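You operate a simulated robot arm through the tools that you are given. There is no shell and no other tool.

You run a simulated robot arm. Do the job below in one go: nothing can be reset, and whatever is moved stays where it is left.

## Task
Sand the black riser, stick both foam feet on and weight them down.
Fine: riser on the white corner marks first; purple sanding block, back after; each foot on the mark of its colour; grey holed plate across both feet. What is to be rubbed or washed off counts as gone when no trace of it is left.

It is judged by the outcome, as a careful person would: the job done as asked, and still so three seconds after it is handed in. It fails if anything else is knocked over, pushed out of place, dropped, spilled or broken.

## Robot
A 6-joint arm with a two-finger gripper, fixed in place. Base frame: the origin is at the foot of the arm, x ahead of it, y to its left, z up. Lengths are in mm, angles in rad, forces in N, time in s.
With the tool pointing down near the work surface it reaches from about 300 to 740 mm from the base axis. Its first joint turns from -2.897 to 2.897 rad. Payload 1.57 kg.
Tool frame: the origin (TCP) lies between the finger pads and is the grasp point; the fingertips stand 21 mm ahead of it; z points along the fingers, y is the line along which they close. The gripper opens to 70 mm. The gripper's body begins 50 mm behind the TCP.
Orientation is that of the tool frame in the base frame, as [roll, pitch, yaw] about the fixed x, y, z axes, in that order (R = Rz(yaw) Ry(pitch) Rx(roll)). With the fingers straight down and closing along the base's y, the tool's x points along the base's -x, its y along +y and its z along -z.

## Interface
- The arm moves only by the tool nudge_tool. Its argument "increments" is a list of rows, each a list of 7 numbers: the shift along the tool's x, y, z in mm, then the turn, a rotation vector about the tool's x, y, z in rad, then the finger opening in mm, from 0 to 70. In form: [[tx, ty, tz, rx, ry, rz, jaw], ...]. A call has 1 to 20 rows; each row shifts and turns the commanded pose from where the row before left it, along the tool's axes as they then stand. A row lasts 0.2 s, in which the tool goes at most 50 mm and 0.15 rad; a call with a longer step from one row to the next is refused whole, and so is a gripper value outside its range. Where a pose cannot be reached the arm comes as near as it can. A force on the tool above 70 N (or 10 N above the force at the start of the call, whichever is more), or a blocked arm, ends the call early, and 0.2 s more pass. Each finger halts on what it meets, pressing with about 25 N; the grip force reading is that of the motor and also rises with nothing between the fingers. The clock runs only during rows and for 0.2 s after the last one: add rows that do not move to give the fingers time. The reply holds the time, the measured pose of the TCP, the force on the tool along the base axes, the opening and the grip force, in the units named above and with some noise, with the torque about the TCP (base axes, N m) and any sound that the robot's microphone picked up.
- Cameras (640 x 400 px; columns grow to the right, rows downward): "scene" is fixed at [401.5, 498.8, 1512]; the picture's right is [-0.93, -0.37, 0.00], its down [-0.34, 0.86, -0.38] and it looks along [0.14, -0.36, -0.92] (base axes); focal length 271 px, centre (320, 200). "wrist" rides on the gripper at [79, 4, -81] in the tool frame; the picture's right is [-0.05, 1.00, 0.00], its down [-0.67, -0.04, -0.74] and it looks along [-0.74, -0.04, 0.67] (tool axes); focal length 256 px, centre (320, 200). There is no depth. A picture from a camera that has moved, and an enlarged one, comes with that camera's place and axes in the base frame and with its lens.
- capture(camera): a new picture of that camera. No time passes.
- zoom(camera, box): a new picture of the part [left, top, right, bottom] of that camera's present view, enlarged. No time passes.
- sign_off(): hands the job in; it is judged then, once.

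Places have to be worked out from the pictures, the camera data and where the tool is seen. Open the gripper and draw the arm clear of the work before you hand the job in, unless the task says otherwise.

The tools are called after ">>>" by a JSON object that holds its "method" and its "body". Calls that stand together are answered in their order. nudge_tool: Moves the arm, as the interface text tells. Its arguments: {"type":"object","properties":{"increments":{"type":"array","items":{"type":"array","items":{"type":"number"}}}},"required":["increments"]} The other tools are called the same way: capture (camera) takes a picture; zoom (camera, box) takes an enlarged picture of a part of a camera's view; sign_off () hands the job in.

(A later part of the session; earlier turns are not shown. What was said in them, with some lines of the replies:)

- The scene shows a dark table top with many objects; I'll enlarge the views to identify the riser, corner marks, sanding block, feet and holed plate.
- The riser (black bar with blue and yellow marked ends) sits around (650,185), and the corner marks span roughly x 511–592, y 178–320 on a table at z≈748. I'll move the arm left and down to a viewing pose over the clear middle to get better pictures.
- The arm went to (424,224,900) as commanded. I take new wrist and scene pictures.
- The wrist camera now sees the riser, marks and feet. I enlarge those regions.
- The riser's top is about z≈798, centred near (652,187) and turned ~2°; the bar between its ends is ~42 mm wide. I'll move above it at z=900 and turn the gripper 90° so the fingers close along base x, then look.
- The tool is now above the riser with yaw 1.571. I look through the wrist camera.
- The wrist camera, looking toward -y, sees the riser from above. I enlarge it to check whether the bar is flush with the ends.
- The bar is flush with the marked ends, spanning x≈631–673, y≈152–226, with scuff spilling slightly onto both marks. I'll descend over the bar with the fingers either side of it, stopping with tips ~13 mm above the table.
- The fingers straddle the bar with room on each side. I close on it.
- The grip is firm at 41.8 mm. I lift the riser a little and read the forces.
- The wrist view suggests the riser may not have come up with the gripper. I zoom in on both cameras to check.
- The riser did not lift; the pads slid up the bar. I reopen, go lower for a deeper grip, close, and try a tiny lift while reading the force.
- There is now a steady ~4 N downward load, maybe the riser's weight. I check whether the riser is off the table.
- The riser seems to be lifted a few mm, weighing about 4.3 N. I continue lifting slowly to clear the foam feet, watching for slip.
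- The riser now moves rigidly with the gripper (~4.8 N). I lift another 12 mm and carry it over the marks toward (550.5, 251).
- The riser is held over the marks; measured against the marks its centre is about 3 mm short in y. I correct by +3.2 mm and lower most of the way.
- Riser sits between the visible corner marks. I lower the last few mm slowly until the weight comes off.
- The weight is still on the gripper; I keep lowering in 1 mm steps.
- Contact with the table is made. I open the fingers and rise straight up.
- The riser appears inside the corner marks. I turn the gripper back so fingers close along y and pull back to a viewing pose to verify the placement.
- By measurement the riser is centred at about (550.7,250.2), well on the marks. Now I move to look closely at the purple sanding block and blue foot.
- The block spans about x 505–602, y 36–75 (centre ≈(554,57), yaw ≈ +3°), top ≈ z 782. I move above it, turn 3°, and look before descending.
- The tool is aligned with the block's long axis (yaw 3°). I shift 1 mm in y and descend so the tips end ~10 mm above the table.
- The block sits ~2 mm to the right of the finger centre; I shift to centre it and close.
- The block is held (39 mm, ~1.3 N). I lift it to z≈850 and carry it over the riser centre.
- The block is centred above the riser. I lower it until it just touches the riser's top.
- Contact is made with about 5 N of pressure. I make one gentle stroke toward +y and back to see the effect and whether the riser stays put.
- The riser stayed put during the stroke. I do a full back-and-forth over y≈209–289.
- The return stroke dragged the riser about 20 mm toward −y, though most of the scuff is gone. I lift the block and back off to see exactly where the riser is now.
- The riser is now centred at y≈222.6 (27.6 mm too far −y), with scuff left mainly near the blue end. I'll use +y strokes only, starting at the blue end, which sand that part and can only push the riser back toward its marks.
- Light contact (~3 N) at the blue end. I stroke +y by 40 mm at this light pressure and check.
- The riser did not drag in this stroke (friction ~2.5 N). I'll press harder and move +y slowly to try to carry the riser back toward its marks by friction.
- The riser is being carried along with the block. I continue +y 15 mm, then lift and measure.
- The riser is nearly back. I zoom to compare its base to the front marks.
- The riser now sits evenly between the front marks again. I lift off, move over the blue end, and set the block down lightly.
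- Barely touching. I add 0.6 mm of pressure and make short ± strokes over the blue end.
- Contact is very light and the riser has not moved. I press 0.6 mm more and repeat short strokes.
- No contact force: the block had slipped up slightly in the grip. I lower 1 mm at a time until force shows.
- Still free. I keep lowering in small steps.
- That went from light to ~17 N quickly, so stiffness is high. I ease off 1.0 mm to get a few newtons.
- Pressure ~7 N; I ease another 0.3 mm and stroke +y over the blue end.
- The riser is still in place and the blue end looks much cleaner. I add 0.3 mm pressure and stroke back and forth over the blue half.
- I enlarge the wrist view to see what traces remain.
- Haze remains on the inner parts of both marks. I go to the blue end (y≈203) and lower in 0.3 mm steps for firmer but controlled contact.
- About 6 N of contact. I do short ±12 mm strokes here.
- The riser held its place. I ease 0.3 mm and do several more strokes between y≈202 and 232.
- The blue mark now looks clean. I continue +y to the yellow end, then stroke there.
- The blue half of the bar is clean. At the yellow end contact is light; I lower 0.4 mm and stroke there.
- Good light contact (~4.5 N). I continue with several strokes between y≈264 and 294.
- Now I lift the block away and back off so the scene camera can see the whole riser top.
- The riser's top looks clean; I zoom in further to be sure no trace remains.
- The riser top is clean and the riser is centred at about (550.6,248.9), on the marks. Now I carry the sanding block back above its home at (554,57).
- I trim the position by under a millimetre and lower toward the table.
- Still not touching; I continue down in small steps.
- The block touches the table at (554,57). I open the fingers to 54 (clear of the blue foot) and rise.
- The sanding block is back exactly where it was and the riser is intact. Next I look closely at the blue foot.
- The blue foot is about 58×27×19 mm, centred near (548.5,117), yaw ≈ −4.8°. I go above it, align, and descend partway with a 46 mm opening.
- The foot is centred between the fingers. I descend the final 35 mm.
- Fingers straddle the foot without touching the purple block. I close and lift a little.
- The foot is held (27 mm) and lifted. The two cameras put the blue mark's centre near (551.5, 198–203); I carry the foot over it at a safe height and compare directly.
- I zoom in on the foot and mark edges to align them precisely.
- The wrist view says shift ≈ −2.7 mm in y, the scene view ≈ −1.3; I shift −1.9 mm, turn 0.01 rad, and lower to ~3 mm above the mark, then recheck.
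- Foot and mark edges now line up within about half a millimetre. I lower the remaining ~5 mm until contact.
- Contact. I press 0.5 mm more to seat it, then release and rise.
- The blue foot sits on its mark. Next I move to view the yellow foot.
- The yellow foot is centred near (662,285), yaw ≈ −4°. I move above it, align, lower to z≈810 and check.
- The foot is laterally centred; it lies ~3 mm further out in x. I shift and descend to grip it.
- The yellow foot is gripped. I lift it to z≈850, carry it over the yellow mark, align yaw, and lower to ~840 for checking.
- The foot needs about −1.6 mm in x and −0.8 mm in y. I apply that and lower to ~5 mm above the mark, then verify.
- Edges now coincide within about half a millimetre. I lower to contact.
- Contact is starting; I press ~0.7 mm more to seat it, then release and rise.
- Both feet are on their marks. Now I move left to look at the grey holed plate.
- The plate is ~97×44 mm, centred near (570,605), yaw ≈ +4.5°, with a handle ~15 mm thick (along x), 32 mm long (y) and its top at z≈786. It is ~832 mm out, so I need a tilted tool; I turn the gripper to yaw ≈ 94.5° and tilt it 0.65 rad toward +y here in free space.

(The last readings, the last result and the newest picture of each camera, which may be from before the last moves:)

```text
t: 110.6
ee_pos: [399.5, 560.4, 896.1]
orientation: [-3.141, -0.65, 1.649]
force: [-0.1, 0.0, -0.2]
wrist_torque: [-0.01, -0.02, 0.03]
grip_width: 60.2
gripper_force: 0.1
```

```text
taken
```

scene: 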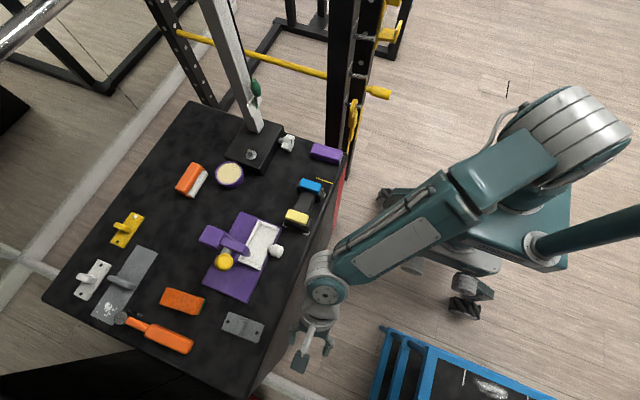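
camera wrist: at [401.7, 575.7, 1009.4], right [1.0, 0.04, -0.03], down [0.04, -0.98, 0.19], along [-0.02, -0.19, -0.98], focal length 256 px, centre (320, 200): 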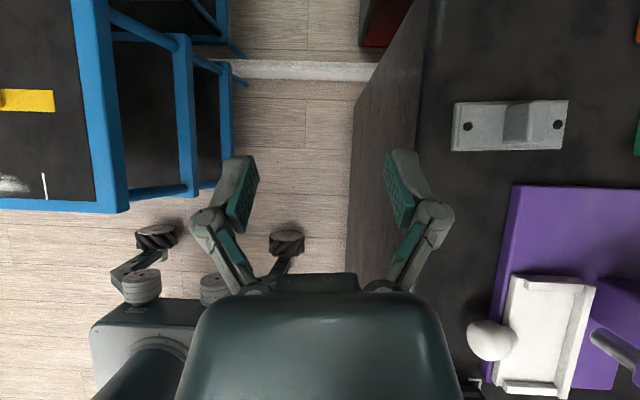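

This tilted view looks nearly straight down at the plate. I zoom to measure it accurately.

>>> {"method": "zoom", "body": {"camera": "wrist", "box": [430, 80, 590, 170]}}

>>> {"method": "zoom", "body": {"camera": "wrist", "box": [440, 170, 640, 400]}}

```text
4.00 times, centred on (510, 125) of wrist
camera zoom: at [401.7, 575.7, 1009.4], right [1.0, 0.04, -0.03], down [0.04, -0.98, 0.19], along [-0.02, -0.19, -0.98], focal length 1024 px, centre (-440, 500)
```

zoom: 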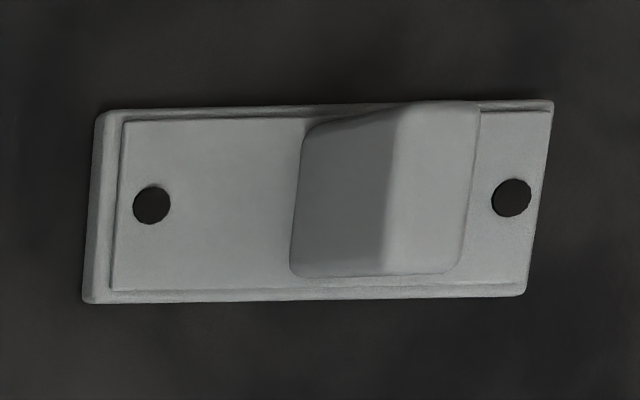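

```text
1.74 times, centred on (540, 285) of wrist
camera zoom: at [401.7, 575.7, 1009.4], right [1.0, 0.04, -0.03], down [0.04, -0.98, 0.19], along [-0.02, -0.19, -0.98], focal length 445 px, centre (-63, 52)
```

zoom: 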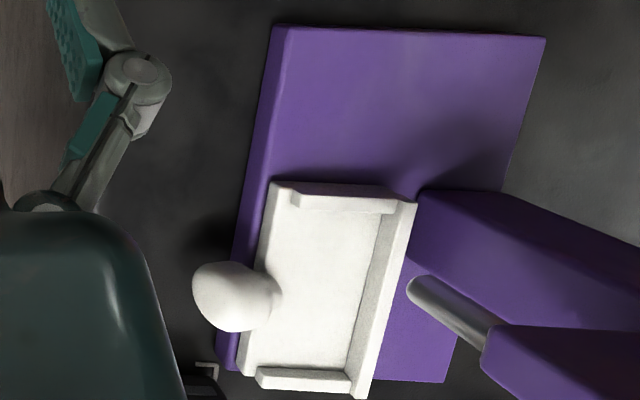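

The yellow clamp handle on the fixture leans up to roughly (610–640,480,890–970), right where the wrist would be with a tilt toward +y. So instead I'll grip the handle's two end faces (32 mm apart along y) with the tool tilted toward +x; I re-orient here first.

>>> {"method": "nudge_tool", "body": {"increments": [[0, 0, 0, 0, -0.13, 0, 60], [0, 0, 0, 0, -0.13, 0, 60], [0, 0, 0, 0, -0.13, 0, 60], [0, 0, 0, 0, -0.13, 0, 60], [0, 0, 0, 0, -0.13, 0, 60], [0, 0, 0, 0, 0, -0.1404, 60], [0, 0, 0, 0, 0, -0.1404, 60], [0, 0, 0, 0, 0, -0.1404, 60], [0, 0, 0, 0, 0, -0.1404, 60], [0, 0, 0, 0, 0, -0.1404, 60], [0, 0, 0, 0, 0, -0.1404, 60], [0, 0, 0, 0, 0, -0.1404, 60], [0, 0, 0, 0, 0, -0.1404, 60], [0, 0, 0, 0, 0, -0.1404, 60], [0, 0, 0, 0, 0, -0.1404, 60], [0, 0, 0, 0, 0, -0.1404, 60], [0, 0, 0, 0, 0, 0, 60]]}}

>>> {"method": "nudge_tool", "body": {"increments": [[0, 0, 0, 0, -0.13, 0, 50], [0, 0, 0, 0, -0.13, 0, 50], [0, 0, 0, 0, -0.13, 0, 50], [0, 0, 0, 0, -0.13, 0, 50], [0, 0, 0, 0, -0.13, 0, 50], [0, 0, 0, 0, 0, 0, 50]]}}

>>> {"method": "capture", "body": {"camera": "scene"}}

>>> {"method": "capture", "body": {"camera": "wrist"}}

```text
t: 114.2
ee_pos: [399.6, 559.8, 895.6]
orientation: [-3.141, 0.002, -3.088]
force: [0.0, -0.1, -0.4]
wrist_torque: [0.01, 0.02, 0.02]
grip_width: 60.1
gripper_force: 0.0
```

```text
t: 115.6
ee_pos: [398.4, 561.3, 896.4]
orientation: [3.141, 0.651, -3.09]
force: [-0.4, -0.2, 0.2]
wrist_torque: [-0.02, -0.02, 0.02]
grip_width: 50.1
gripper_force: 0.0
```

```text
taken
```

scene: 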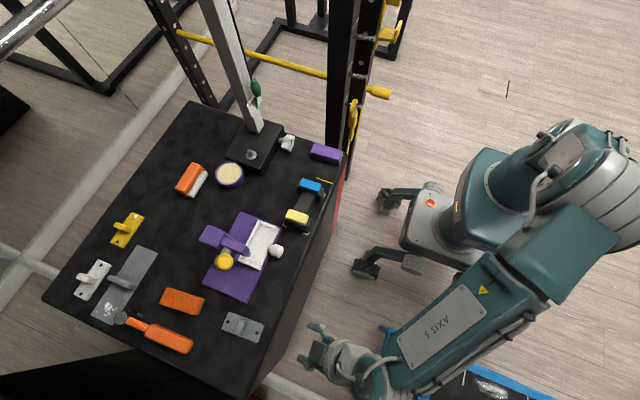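

```text
taken
camera wrist: at [285.7, 560.4, 913.2], right [-0.01, 1.0, 0.03], down [0.08, -0.03, 1.0], along [1.0, 0.01, -0.08], focal length 256 px, centre (320, 200)
```

wrist: 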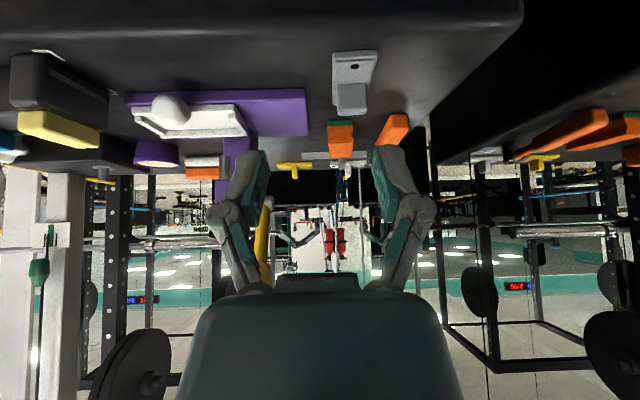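

The tool is tilted toward +x as planned. I move out toward the plate at the current height to test reach.

>>> {"method": "nudge_tool", "body": {"increments": [[-24.2, 7.24, 18.4, 0, 0, 0, 50], [-24.2, 7.24, 18.4, 0, 0, 0, 50], [-24.2, 7.24, 18.4, 0, 0, 0, 50], [-24.2, 7.24, 18.4, 0, 0, 0, 50], [-24.2, 7.24, 18.4, 0, 0, 0, 50], [0, 0, 0, 0, 0, 0, 50]]}}

>>> {"method": "capture", "body": {"camera": "wrist"}}

>>> {"method": "capture", "body": {"camera": "scene"}}

```text
t: 117.0
ee_pos: [547.2, 602.2, 895.3]
orientation: [-3.141, 0.649, -3.091]
force: [0.6, 0.1, -0.1]
wrist_torque: [0.0, 0.03, 0.03]
grip_width: 50.2
gripper_force: 0.1
out of reach, approached as far as the arm can: row 5
```

```text
taken
camera wrist: at [434.2, 601.1, 912.9], right [-0.01, 1.0, 0.03], down [0.08, -0.03, 1.0], along [1.0, 0.01, -0.08], focal length 256 px, centre (320, 200)
```

wrist: 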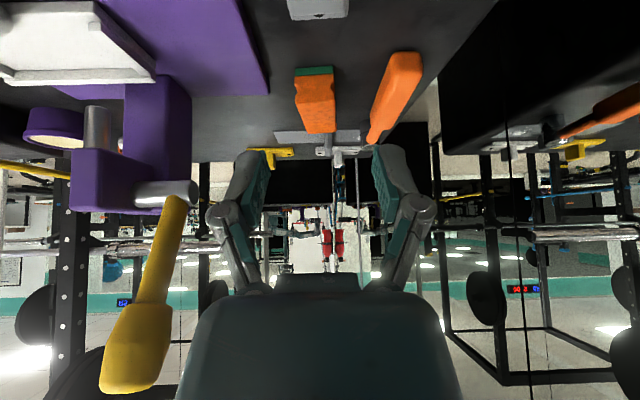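

```text
taken
```

scene: 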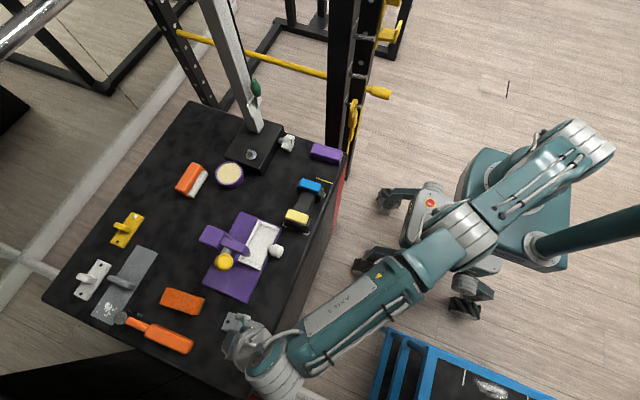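

Reach is limited at about r≈814 with this tilt. I tilt further (to 0.85 rad) and descend here to z≈811, still in front of and above the handle.

>>> {"method": "nudge_tool", "body": {"increments": [[0, 0, 0, 0, -0.1, 0, 50], [0, 0, 0, 0, -0.1, 0, 50], [15.95, 0, 14, 0, 0, 0, 50], [15.95, 0, 14, 0, 0, 0, 50], [15.95, 0, 14, 0, 0, 0, 50], [15.95, 0, 14, 0, 0, 0, 50], [0, 0, 0, 0, 0, 0, 50]]}}

>>> {"method": "capture", "body": {"camera": "wrist"}}

>>> {"method": "zoom", "body": {"camera": "scene", "box": [190, 270, 310, 390]}}

```text
t: 118.6
ee_pos: [545.3, 601.8, 810.0]
orientation: [-3.141, 0.85, -3.089]
force: [-0.2, 0.6, -0.3]
wrist_torque: [0.0, -0.01, 0.01]
grip_width: 50.0
gripper_force: 0.1
```

```text
taken
camera wrist: at [432.2, 601.1, 804.9], right [-0.02, 1.0, 0.04], down [-0.12, -0.04, 0.99], along [0.99, 0.01, 0.12], focal length 256 px, centre (320, 200)
```

wrist: 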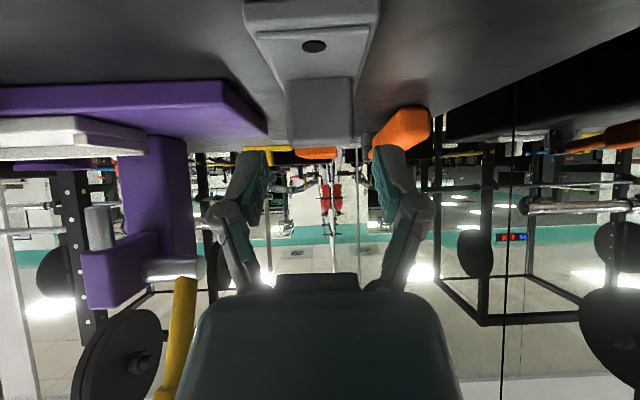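

```text
3.33 times, centred on (250, 330) of scene
camera zoom: at [401.5, 498.8, 1512.0], right [-0.93, -0.37, 0.0], down [-0.34, 0.86, -0.38], along [0.14, -0.36, -0.92], focal length 904 px, centre (553, -233)
```

zoom: 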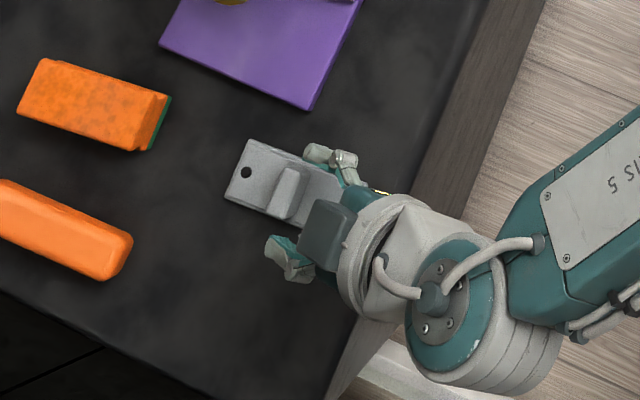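

In this low view the handle spans y≈589.5–620.5 and top z≈788. I centre on it and move in diagonally toward (562,605,785).

>>> {"method": "nudge_tool", "body": {"increments": [[1.9, 0.6, 7.3, 0, 0, 0, 50], [1.9, 0.6, 7.3, 0, 0, 0, 50], [1.9, 0.6, 7.3, 0, 0, 0, 50], [2.0, 0.5, 7.2, 0, 0, 0, 50], [0, 0, 0, 0, 0, 0, 50]]}}

>>> {"method": "capture", "body": {"camera": "wrist"}}

>>> {"method": "zoom", "body": {"camera": "scene", "box": [210, 290, 290, 360]}}

```text
t: 119.8
ee_pos: [562.1, 604.3, 785.5]
orientation: [3.141, 0.851, -3.089]
force: [0.5, -0.2, 0.3]
wrist_torque: [0.03, 0.02, -0.01]
grip_width: 49.7
gripper_force: 0.0
```

```text
taken
camera wrist: at [449.4, 604.4, 780.3], right [-0.02, 1.0, 0.04], down [-0.12, -0.04, 0.99], along [0.99, 0.01, 0.12], focal length 256 px, centre (320, 200)
```

wrist: 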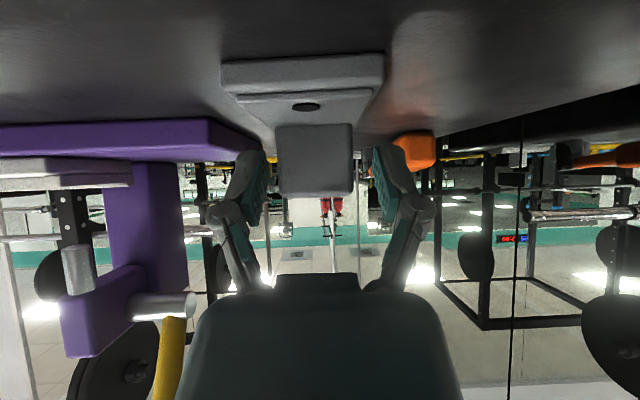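

```text
5.71 times, centred on (250, 325) of scene
camera zoom: at [401.5, 498.8, 1512.0], right [-0.93, -0.37, 0.0], down [-0.34, 0.86, -0.38], along [0.14, -0.36, -0.92], focal length 1550 px, centre (720, -514)
```

zoom: 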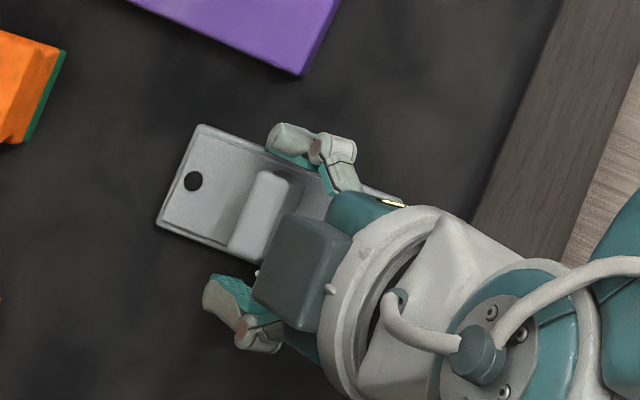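

The handle is between the fingertips, with the tip strip crossing the handle's end faces. I close on it.

>>> {"method": "nudge_tool", "body": {"increments": [[0, 0, 0, 0, 0, 0, 40], [0, 0, 0, 0, 0, 0, 20], [0, 0, 0, 0, 0, 0, 0], [0, 0, 0, 0, 0, 0, 0]]}}

>>> {"method": "capture", "body": {"camera": "wrist"}}

```text
t: 120.8
ee_pos: [563.4, 604.6, 785.0]
orientation: [3.141, 0.851, -3.089]
force: [1.0, 1.3, 1.3]
wrist_torque: [0.03, -0.1, 0.02]
grip_width: 33.5
gripper_force: 24.7
```

```text
taken
camera wrist: at [449.4, 604.5, 780.5], right [-0.02, 1.0, 0.04], down [-0.12, -0.04, 0.99], along [0.99, 0.01, 0.12], focal length 256 px, centre (320, 200)
```

wrist: 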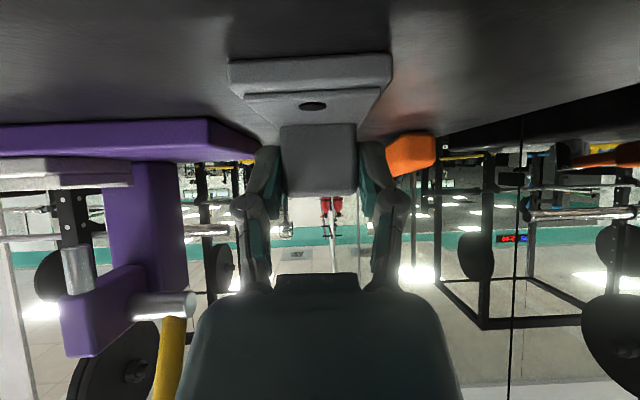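

Gripped at 33.5 mm. I lift 3 mm and check load and view.

>>> {"method": "nudge_tool", "body": {"increments": [[-1.13, 0, -0.99, 0, 0, 0, 0], [-1.13, 0, -0.99, 0, 0, 0, 0]]}}

>>> {"method": "nudge_tool", "body": {"increments": [[-1.88, 0, -1.65, 0, 0, 0, 0], [-1.88, 0, -1.65, 0, 0, 0, 0]]}}

>>> {"method": "capture", "body": {"camera": "wrist"}}

>>> {"method": "zoom", "body": {"camera": "scene", "box": [210, 290, 290, 360]}}

```text
t: 121.4
ee_pos: [564.5, 605.0, 787.9]
orientation: [-3.139, 0.846, -3.089]
force: [0.5, -0.3, -0.7]
wrist_torque: [0.0, 0.0, 0.0]
grip_width: 33.8
gripper_force: 25.4
```

```text
t: 122.0
ee_pos: [563.3, 605.0, 792.8]
orientation: [-3.141, 0.85, -3.089]
force: [0.3, 0.0, -1.4]
wrist_torque: [0.0, -0.02, 0.02]
grip_width: 33.4
gripper_force: 25.2
```

```text
taken
camera wrist: at [449.2, 604.5, 788.0], right [-0.02, 1.0, 0.04], down [-0.12, -0.04, 0.99], along [0.99, 0.01, 0.12], focal length 256 px, centre (320, 200)
```

wrist: 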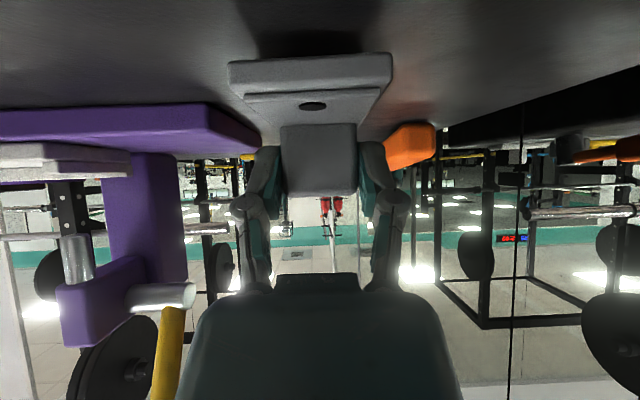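

```text
5.71 times, centred on (250, 325) of scene
camera zoom: at [401.5, 498.8, 1512.0], right [-0.93, -0.37, 0.0], down [-0.34, 0.86, -0.38], along [0.14, -0.36, -0.92], focal length 1550 px, centre (720, -514)
```

zoom: 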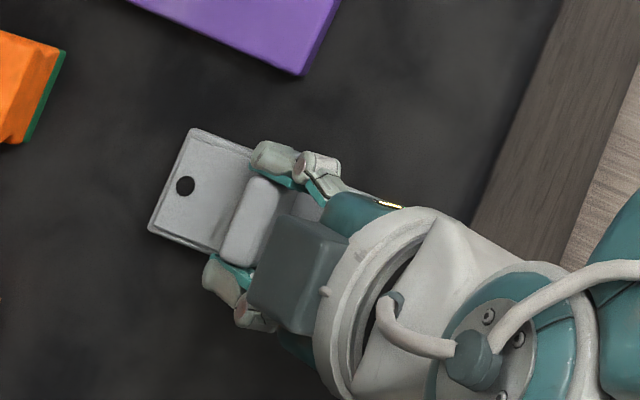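

The plate is lifted and held rigidly (~1.4 N). I zoom in to measure where the plate sits relative to the gripper.

>>> {"method": "zoom", "body": {"camera": "wrist", "box": [210, 40, 410, 210]}}

```text
2.35 times, centred on (310, 125) of wrist
camera zoom: at [449.2, 604.5, 788.0], right [-0.02, 1.0, 0.04], down [-0.12, -0.04, 0.99], along [0.99, 0.01, 0.12], focal length 602 px, centre (344, 376)
```

zoom: 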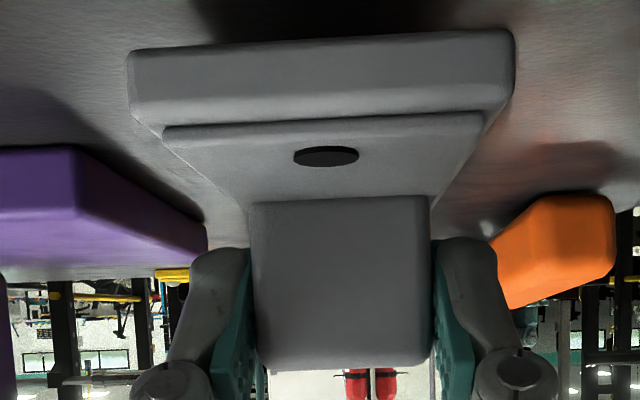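

The plate centre lies ~8.5 mm ahead of the TCP horizontally. I lift to z≈880, draw back to x≈433 (clear of the fixture's yellow handle), and check.

>>> {"method": "nudge_tool", "body": {"increments": [[-8, 0, -7, 0, 0, 0, 0], [-14, 0, -12.3, 0, 0, 0, 0], [-14, 0, -12.3, 0, 0, 0, 0], [-14, 0, -12.3, 0, 0, 0, 0], [-15.3, 0, -13.5, 0, 0, 0, 0], [10, 0.8, -11.4, 0, 0, 0, 0], [17, 1.3, -19.3, 0, 0, 0, 0], [17, 1.3, -19.3, 0, 0, 0, 0], [17, 1.3, -19.3, 0, 0, 0, 0], [17, 1.3, -19.3, 0, 0, 0, 0], [8, 0.7, -9, 0, 0, 0, 0], [0, 0, 0, 0, 0, 0, 0]]}}

>>> {"method": "capture", "body": {"camera": "wrist"}}

>>> {"method": "capture", "body": {"camera": "scene"}}

```text
t: 124.6
ee_pos: [432.2, 604.4, 880.6]
orientation: [3.142, 0.851, -3.09]
force: [0.3, 0.3, -1.0]
wrist_torque: [-0.01, 0.0, 0.01]
grip_width: 33.8
gripper_force: 25.5
```

```text
taken
camera wrist: at [318.1, 603.3, 875.5], right [-0.02, 1.0, 0.04], down [-0.12, -0.04, 0.99], along [0.99, 0.01, 0.12], focal length 256 px, centre (320, 200)
```

wrist: 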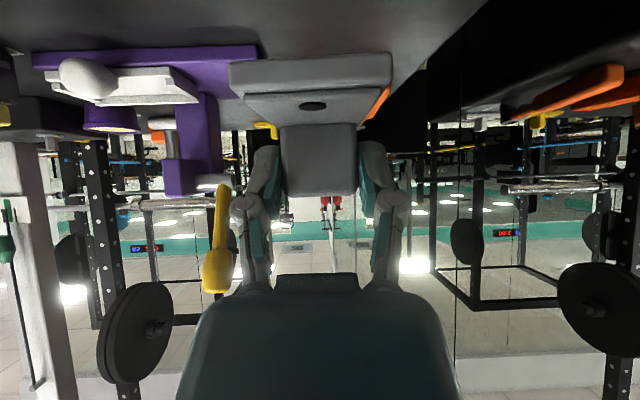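

```text
taken
```

scene: 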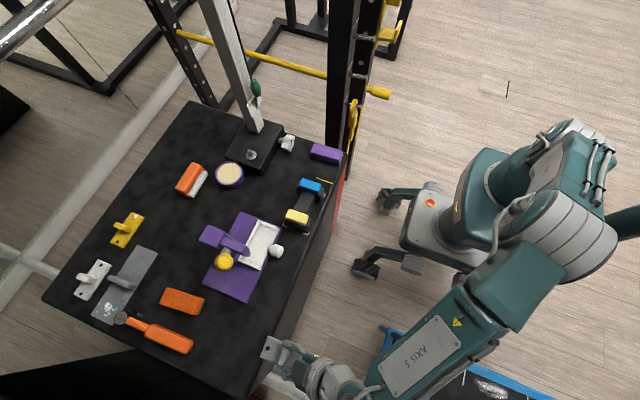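

The plate is steady in the grip. I rotate the tool +88.5° about the vertical here so the plate's long axis lines up with the feet.

>>> {"method": "nudge_tool", "body": {"increments": [[0, 0, 0, -0.1055, 0, -0.0927, 0], [0, 0, 0, -0.1055, 0, -0.0927, 0], [0, 0, 0, -0.1055, 0, -0.0927, 0], [0, 0, 0, -0.1055, 0, -0.0927, 0], [0, 0, 0, -0.1055, 0, -0.0927, 0], [0, 0, 0, -0.1055, 0, -0.0927, 0], [0, 0, 0, -0.1055, 0, -0.0927, 0], [0, 0, 0, -0.1055, 0, -0.0927, 0], [0, 0, 0, -0.1055, 0, -0.0927, 0], [0, 0, 0, -0.1055, 0, -0.0927, 0], [0, 0, 0, -0.1055, 0, -0.0927, 0], [0, 0, 0, 0, 0, 0, 0]]}}

>>> {"method": "capture", "body": {"camera": "scene"}}

>>> {"method": "capture", "body": {"camera": "wrist"}}

```text
t: 127.2
ee_pos: [426.5, 606.7, 877.8]
orientation: [3.135, 0.837, -1.615]
force: [-0.6, 0.1, -2.7]
wrist_torque: [0.02, -0.01, -0.03]
grip_width: 33.6
gripper_force: 25.1
out of reach, approached as far as the arm can: row 7
```

```text
taken
```

scene: 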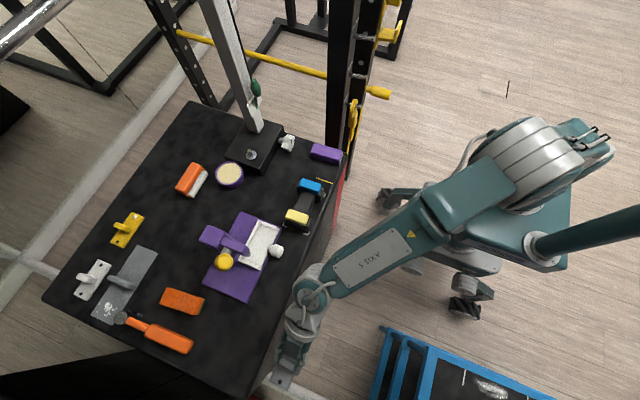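

```text
taken
camera wrist: at [416.8, 493.8, 874.7], right [-1.0, 0.08, 0.04], down [0.03, -0.11, 0.99], along [0.08, 0.99, 0.11], focal length 256 px, centre (320, 200)
```

wrist: 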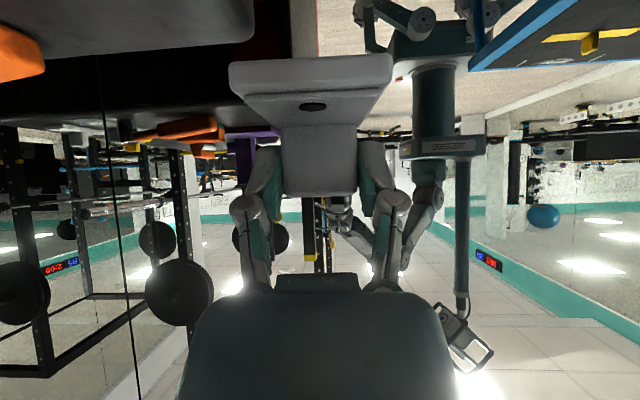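

One row of the turn could not be fully reached, leaving the tool ~0.07 rad short and slightly tilted; the plate is still held. I apply the small remaining rotation.

>>> {"method": "nudge_tool", "body": {"increments": [[0, 0, 0, -0.0227, -0.0065, -0.0235, 0], [0, 0, 0, -0.0227, -0.0065, -0.0235, 0], [0, 0, 0, 0, 0, 0, 0]]}}

```text
t: 128.0
ee_pos: [425.5, 605.9, 878.3]
orientation: [-3.139, 0.85, -1.547]
force: [-0.4, -0.2, -1.7]
wrist_torque: [0.0, 0.01, -0.03]
grip_width: 33.6
gripper_force: 25.1
```

Orientation is now right (yaw −1.547, tilt 0.85). I translate in −y along the table's near side to y≈241.

>>> {"method": "nudge_tool", "body": {"increments": [[10, 0, -11.5, 0, 0, 0, 0], [21.6, 0.1, -24.9, 0, 0, 0, 0], [21.6, 0.1, -24.9, 0, 0, 0, 0], [21.6, 0.1, -24.9, 0, 0, 0, 0], [21.6, 0.1, -24.9, 0, 0, 0, 0], [21.6, 0.1, -24.9, 0, 0, 0, 0], [21.6, 0.1, -24.9, 0, 0, 0, 0], [21.6, 0.1, -24.9, 0, 0, 0, 0], [21.6, 0.1, -24.9, 0, 0, 0, 0], [21.6, 0.1, -24.9, 0, 0, 0, 0], [21.6, 0.1, -24.9, 0, 0, 0, 0], [12, 0.1, -13.8, 0, 0, 0, 0], [0, 0, 0, 0, 0, 0, 0]]}}

>>> {"method": "capture", "body": {"camera": "wrist"}}

>>> {"method": "capture", "body": {"camera": "scene"}}

```text
t: 130.8
ee_pos: [433.9, 241.9, 880.1]
orientation: [-3.14, 0.852, -1.546]
force: [0.0, 0.5, -1.0]
wrist_torque: [0.01, 0.0, -0.04]
grip_width: 33.6
gripper_force: 25.1
```

```text
taken
camera wrist: at [431.4, 130.6, 875.5], right [-1.0, 0.01, 0.04], down [0.04, -0.12, 0.99], along [0.02, 0.99, 0.12], focal length 256 px, centre (320, 200)
```

wrist: 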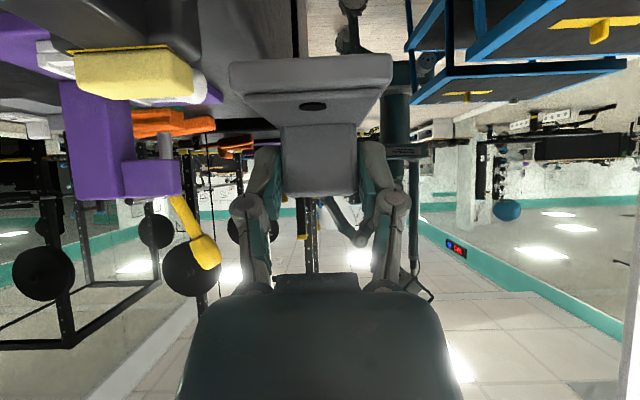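

```text
taken
```

scene: 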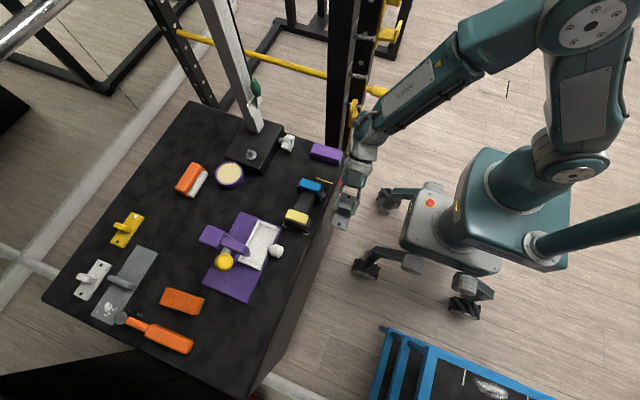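

The plate is steady; nothing was disturbed. I move +x over the riser, staying ~25 mm above the feet.

>>> {"method": "nudge_tool", "body": {"increments": [[0.3, -20, -0.3, 0, 0, 0, 0], [0.45, -29.2, -0.5, 0, 0, 0, 0], [0.45, -29.2, -0.5, 0, 0, 0, 0], [0.45, -25, -0.5, 0, 0, 0, 0], [0.2, -13.2, -0.3, 0, 0, 0, 0], [0, 0, 0, 0, 0, 0, 0]]}}

>>> {"method": "capture", "body": {"camera": "wrist"}}

>>> {"method": "zoom", "body": {"camera": "scene", "box": [270, 140, 360, 250]}}

```text
t: 132.2
ee_pos: [549.5, 241.2, 878.4]
orientation: [-3.14, 0.85, -1.548]
force: [0.2, 0.7, -0.3]
wrist_torque: [0.0, -0.01, -0.01]
grip_width: 33.5
gripper_force: 25.6
```

```text
taken
camera wrist: at [547.7, 129.9, 875.6], right [-1.0, 0.01, 0.04], down [0.04, -0.12, 0.99], along [0.02, 0.99, 0.12], focal length 256 px, centre (320, 200)
```

wrist: 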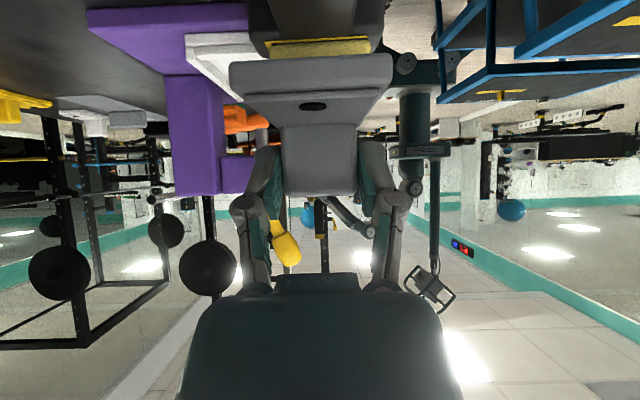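

```text
3.64 times, centred on (315, 195) of scene
camera zoom: at [401.5, 498.8, 1512.0], right [-0.93, -0.37, 0.0], down [-0.34, 0.86, -0.38], along [0.14, -0.36, -0.92], focal length 986 px, centre (338, 218)
```

zoom: 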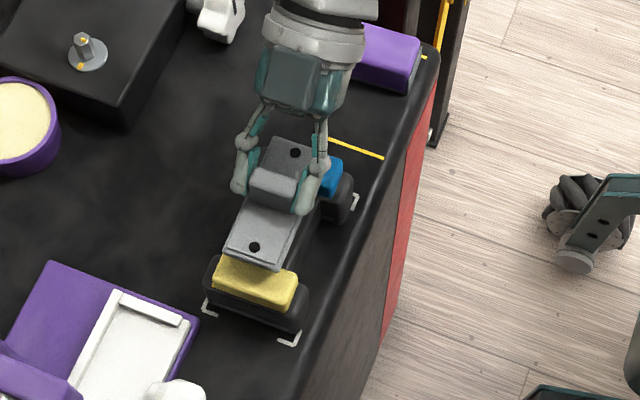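

From the holes, the plate centre is at about (551,245.4) in the scene frame versus the feet midpoint (550.4,248.4). I shift +2.5 mm in y and lower to ~5 mm above the feet.

>>> {"method": "nudge_tool", "body": {"increments": [[4, 0, 4.6, 0, 0, 0, 0], [4, 0, 4.6, 0, 0, 0, 0], [3.9, 0, 4.6, 0, 0, 0, 0], [0, 0, 0, 0, 0, 0, 0]]}}

>>> {"method": "capture", "body": {"camera": "wrist"}}

>>> {"method": "zoom", "body": {"camera": "scene", "box": [285, 160, 345, 235]}}

```text
t: 133.2
ee_pos: [548.4, 244.0, 863.0]
orientation: [3.141, 0.85, -1.546]
force: [-0.6, -0.2, -1.6]
wrist_torque: [-0.03, 0.01, -0.01]
grip_width: 33.6
gripper_force: 24.8
```

```text
taken
camera wrist: at [547.6, 132.4, 857.6], right [-1.0, 0.01, 0.04], down [0.04, -0.12, 0.99], along [0.02, 0.99, 0.12], focal length 256 px, centre (320, 200)
```

wrist: 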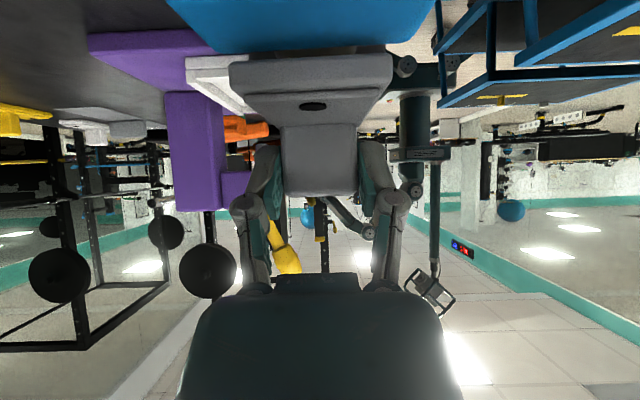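

```text
5.33 times, centred on (315, 198) of scene
camera zoom: at [401.5, 498.8, 1512.0], right [-0.93, -0.37, 0.0], down [-0.34, 0.86, -0.38], along [0.14, -0.36, -0.92], focal length 1447 px, centre (347, 213)
```

zoom: 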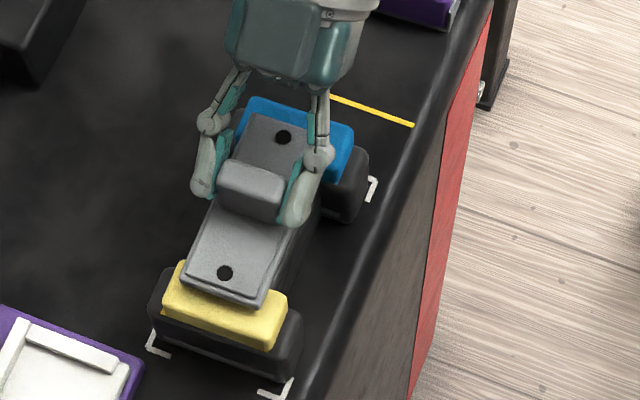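

The plate spans both feet with its centre within ~1.5 mm of their midpoint. I lower slowly to contact.

>>> {"method": "nudge_tool", "body": {"increments": [[1.5, 0, 1.32, 0, 0, 0, 0], [1.5, 0, 1.32, 0, 0, 0, 0], [0.75, 0, 0.66, 0, 0, 0, 0], [0, 0, 0, 0, 0, 0, 0]]}}

>>> {"method": "nudge_tool", "body": {"increments": [[0.75, 0, 0.66, 0, 0, 0, 0]]}}

>>> {"method": "nudge_tool", "body": {"increments": [[0.6, 0, 0.53, 0, 0, 0, 0]]}}

```text
t: 134.2
ee_pos: [551.5, 244.2, 857.6]
orientation: [-3.139, 0.849, -1.548]
force: [-1.0, -0.4, -1.2]
wrist_torque: [0.0, 0.02, -0.02]
grip_width: 33.3
gripper_force: 24.7
```

```text
t: 134.6
ee_pos: [550.6, 244.5, 857.6]
orientation: [-3.137, 0.851, -1.544]
force: [-2.8, -0.6, 6.9]
wrist_torque: [-0.36, 0.08, -0.02]
grip_width: 33.5
gripper_force: 25.0
```

```text
t: 135.0
ee_pos: [550.3, 245.7, 857.7]
orientation: [-3.137, 0.854, -1.543]
force: [-2.4, -0.8, 16.4]
wrist_torque: [-0.05, 0.08, 0.04]
grip_width: 33.5
gripper_force: 24.8
```

Contact is made (a bit firm at ~16 N). I ease off and check the picture before releasing.

>>> {"method": "nudge_tool", "body": {"increments": [[-0.6, 0, -0.53, 0, 0, 0, 0], [0, 0, 0, 0, 0, 0, 0]]}}

>>> {"method": "zoom", "body": {"camera": "scene", "box": [285, 160, 345, 235]}}

>>> {"method": "zoom", "body": {"camera": "wrist", "box": [160, 0, 480, 200]}}

```text
t: 135.6
ee_pos: [549.7, 245.7, 856.8]
orientation: [-3.139, 0.852, -1.545]
force: [1.3, 1.2, 17.1]
wrist_torque: [0.29, 0.01, -0.04]
grip_width: 33.6
gripper_force: 25.0
```

```text
5.33 times, centred on (315, 198) of scene
camera zoom: at [401.5, 498.8, 1512.0], right [-0.93, -0.37, 0.0], down [-0.34, 0.86, -0.38], along [0.14, -0.36, -0.92], focal length 1447 px, centre (347, 213)
```

zoom: 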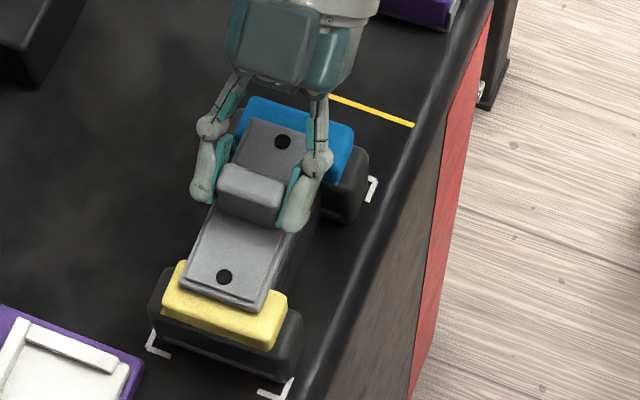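

```text
2.00 times, centred on (320, 100) of wrist
camera zoom: at [548.2, 132.8, 851.8], right [-1.0, 0.01, 0.04], down [0.04, -0.12, 0.99], along [0.02, 0.99, 0.12], focal length 512 px, centre (320, 400)
```

zoom: 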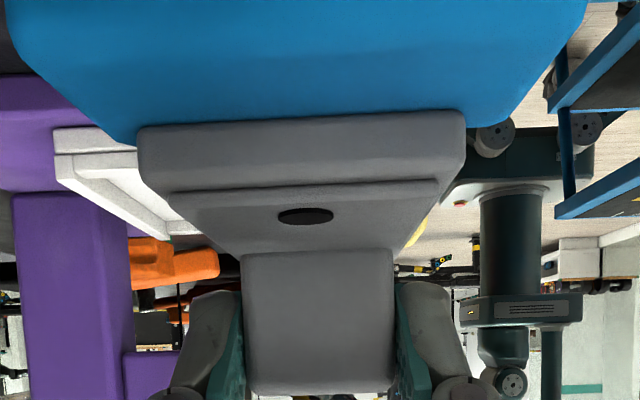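

The plate rests on both feet. Force still reads ~17 N, so I ease up a little more.

>>> {"method": "nudge_tool", "body": {"increments": [[-0.5, 0, -0.44, 0, 0, 0, 0], [0, 0, 0, 0, 0, 0, 0]]}}

```text
t: 136.2
ee_pos: [548.7, 245.5, 857.3]
orientation: [-3.14, 0.85, -1.545]
force: [2.6, -0.2, 13.8]
wrist_torque: [0.42, -0.06, -0.03]
grip_width: 33.6
gripper_force: 24.7
```

>>> {"method": "nudge_tool", "body": {"increments": [[-0.5, 0, -0.44, 0, 0, 0, 0], [0, 0, 0, 0, 0, 0, 0]]}}

```text
t: 136.8
ee_pos: [550.7, 244.2, 857.1]
orientation: [-3.14, 0.85, -1.547]
force: [3.8, 0.5, 5.6]
wrist_torque: [0.37, -0.13, -0.16]
grip_width: 33.6
gripper_force: 24.8
```

Down to ~5.6 N. I ease 0.3 mm more and open the fingers slowly.

>>> {"method": "nudge_tool", "body": {"increments": [[-0.22, 0, -0.2, 0, 0, 0, 0], [0, 0, 0, 0, 0, 0, 0], [0, 0, 0, 0, 0, 0, 36], [0, 0, 0, 0, 0, 0, 40], [0, 0, 0, 0, 0, 0, 48], [0, 0, 0, 0, 0, 0, 48]]}}

>>> {"method": "capture", "body": {"camera": "wrist"}}

>>> {"method": "zoom", "body": {"camera": "scene", "box": [285, 160, 345, 235]}}

```text
t: 138.2
ee_pos: [549.6, 245.9, 857.3]
orientation: [-3.138, 0.849, -1.547]
force: [1.3, 0.5, -1.0]
wrist_torque: [0.0, 0.0, 0.0]
grip_width: 48.0
gripper_force: 0.1
```

```text
taken
camera wrist: at [547.8, 132.8, 852.8], right [-1.0, 0.01, 0.04], down [0.04, -0.12, 0.99], along [0.02, 0.99, 0.12], focal length 256 px, centre (320, 200)
```

wrist: 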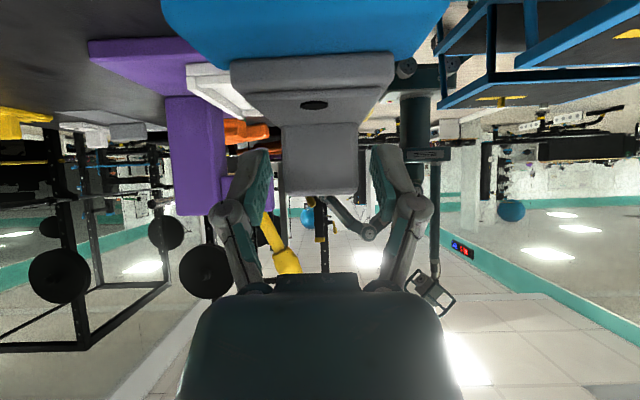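

```text
5.33 times, centred on (315, 198) of scene
camera zoom: at [401.5, 498.8, 1512.0], right [-0.93, -0.37, 0.0], down [-0.34, 0.86, -0.38], along [0.14, -0.36, -0.92], focal length 1447 px, centre (347, 213)
```

zoom: 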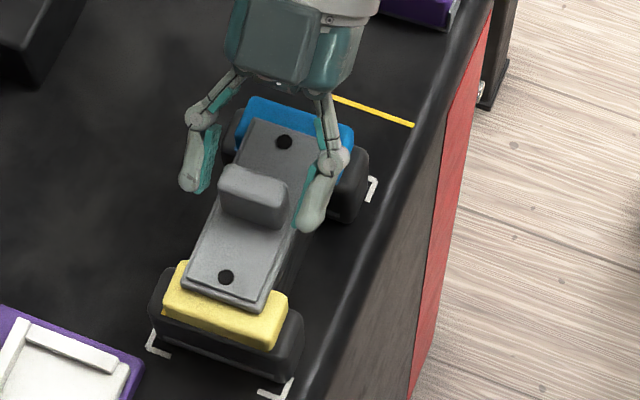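

The plate stays in place with the fingers open. I withdraw along the tool axis, then straight up and away from the work.

>>> {"method": "nudge_tool", "body": {"increments": [[0, 0, -8, 0, 0, 0, 48], [0, 0, -15, 0, 0, 0, 48], [0, 0, -20, 0, 0, 0, 48], [-15, 0, -13.2, 0, 0, 0, 48], [-22, 0, -19.8, 0, 0, 0, 48], [-22, 0, -19.8, 0, 0, 0, 48], [0, 0, 0, 0, 0, 0, 48]]}}

>>> {"method": "capture", "body": {"camera": "scene"}}

>>> {"method": "zoom", "body": {"camera": "scene", "box": [285, 160, 345, 235]}}

```text
t: 139.8
ee_pos: [550.4, 212.3, 965.5]
orientation: [-3.139, 0.85, -1.545]
force: [0.3, -0.2, -0.2]
wrist_torque: [0.01, 0.01, 0.03]
grip_width: 47.9
gripper_force: 0.0
```

```text
taken
```

scene: 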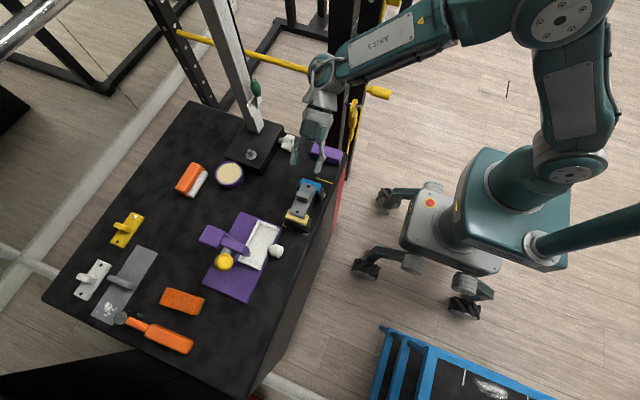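

```text
5.33 times, centred on (315, 198) of scene
camera zoom: at [401.5, 498.8, 1512.0], right [-0.93, -0.37, 0.0], down [-0.34, 0.86, -0.38], along [0.14, -0.36, -0.92], focal length 1447 px, centre (347, 213)
```

zoom: 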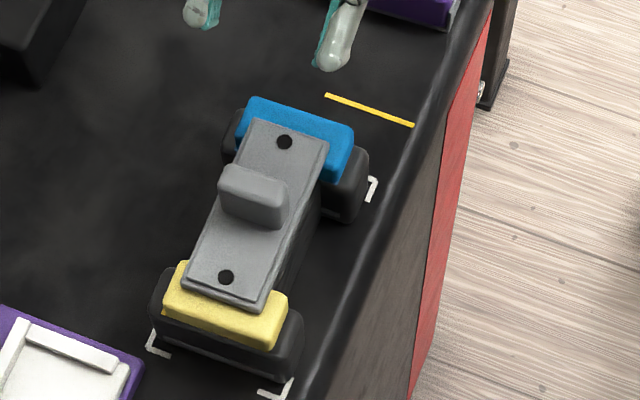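

The plate lies across both feet. I draw the arm back toward the robot, away from the work, and straighten the tool.

>>> {"method": "nudge_tool", "body": {"increments": [[-0.5, 30, 0.5, 0, 0, 0, 48], [-0.5, 30, 0.5, 0, 0, 0, 48], [-0.5, 30, 0.5, 0, 0, 0, 48], [-0.5, 30, 0.5, 0, 0, 0, 48], [-0.5, 30, 0.5, 0, 0, 0, 48], [0, 0, 0, 0, 0.14, 0, 60], [0, 0, 0, 0, 0.14, 0, 60], [0, 0, 0, 0, 0.14, 0, 60], [0, 0, 0, 0, 0.14, 0, 60], [0, 0, 0, 0, 0.14, 0, 60], [0, 0, 0, 0, 0.14, 0, 60], [0, 0, 0, 0, 0, 0, 60]]}}

>>> {"method": "capture", "body": {"camera": "scene"}}

>>> {"method": "capture", "body": {"camera": "wrist"}}

```text
t: 142.4
ee_pos: [400.3, 211.8, 966.5]
orientation: [-3.141, 0.219, -1.55]
force: [-0.3, -0.4, 0.3]
wrist_torque: [0.03, 0.02, -0.01]
grip_width: 60.0
gripper_force: 0.0
out of reach, approached as far as the arm can: row 10, 11
```

```text
taken
```

scene: 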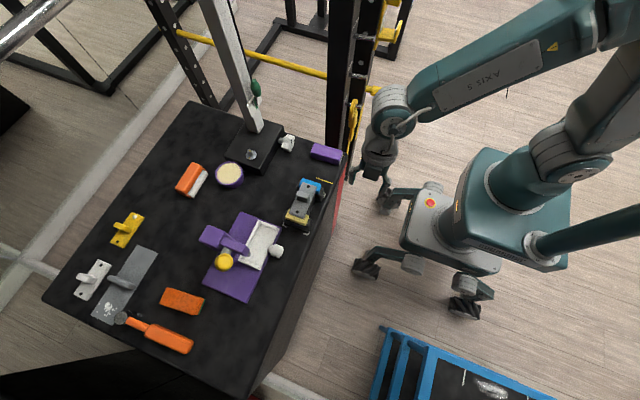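

```text
taken
camera wrist: at [398.0, 117.7, 1028.4], right [-1.0, 0.03, 0.01], down [0.02, 0.49, 0.87], along [0.02, 0.87, -0.49], focal length 256 px, centre (320, 200)
```

wrist: 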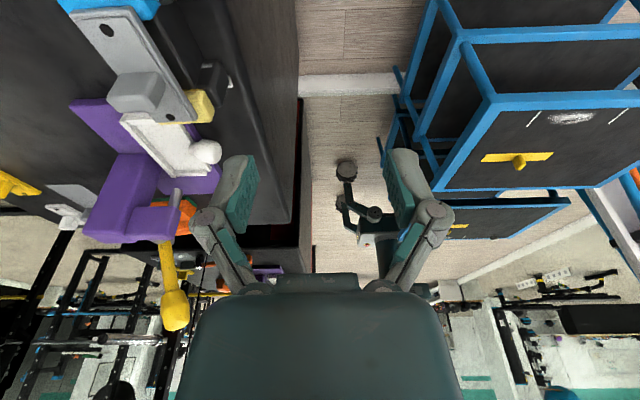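

The arm is clear with the gripper open. I take final close looks at the finished assembly and the rest of the table.

>>> {"method": "zoom", "body": {"camera": "scene", "box": [280, 140, 350, 240]}}

>>> {"method": "zoom", "body": {"camera": "scene", "box": [40, 100, 350, 390]}}

>>> {"method": "zoom", "body": {"camera": "wrist", "box": [40, 0, 260, 160]}}

```text
4.00 times, centred on (315, 190) of scene
camera zoom: at [401.5, 498.8, 1512.0], right [-0.93, -0.37, 0.0], down [-0.34, 0.86, -0.38], along [0.14, -0.36, -0.92], focal length 1085 px, centre (340, 240)
```

zoom: 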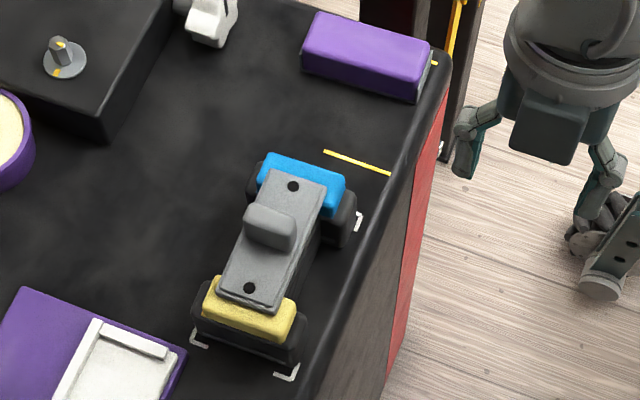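

```text
1.38 times, centred on (195, 245) of scene
camera zoom: at [401.5, 498.8, 1512.0], right [-0.93, -0.37, 0.0], down [-0.34, 0.86, -0.38], along [0.14, -0.36, -0.92], focal length 374 px, centre (492, 138)
```

zoom: 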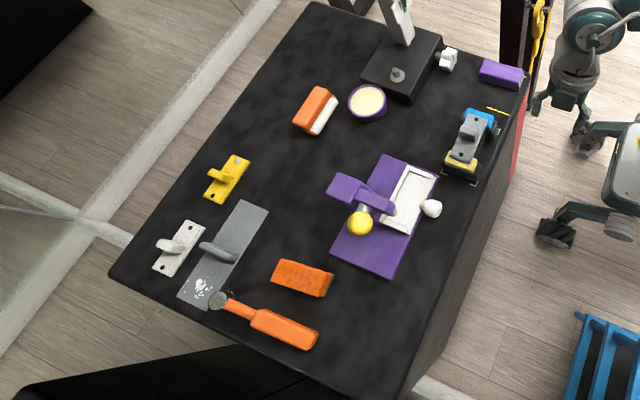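

```text
2.50 times, centred on (150, 80) of wrist
camera zoom: at [398.0, 117.7, 1028.4], right [-1.0, 0.03, 0.01], down [0.02, 0.49, 0.87], along [0.02, 0.87, -0.49], focal length 640 px, centre (745, 500)
```

zoom: 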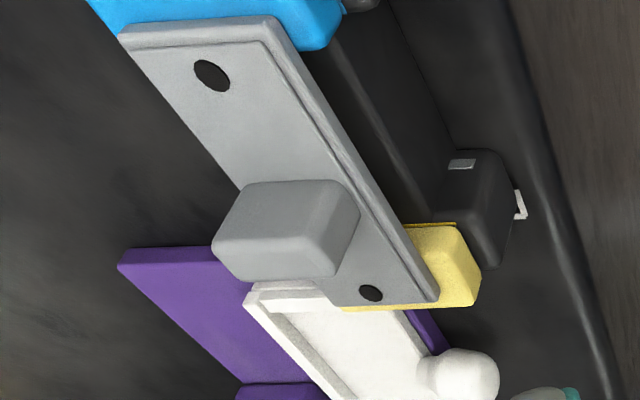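

The riser sits on its corner marks and its top was sanded clean. The sanding block is back in its place, each foot is on the mark of its colour, and the grey holed plate lies across both feet. Nothing else has moved, the gripper is open and the arm is clear, so I hand the job in.

>>> {"method": "sign_off", "body": {}}

```text
The job is handed in.
```

I finished the job and handed it in. I have not been told how it was judged.

- **Riser:** It sits inside the white corner marks, centred to within about 2 mm. An early sanding stroke dragged it about 28 mm off. I brought it back by pressing on it with the sanding block, then finished with lighter strokes.
- **Sanding:** I saw no scuff left on the bar or on either coloured mark when I zoomed in, before the feet and plate covered most of the top.
- **Sanding block:** The purple block is back where it started.
- **Feet:** The blue foot is on the blue mark and the yellow foot on the yellow mark, lined up to about a millimetre in the last view before I released each one.
- **Plate:** The grey holed plate rests on both feet, overlapping each by roughly 13 mm. It did not move when I let go.

Nothing else on the table looks moved in the last pictures. The gripper is open and the arm is clear of the work. The tool is still tilted slightly because the arm could not straighten it fully where it stopped.
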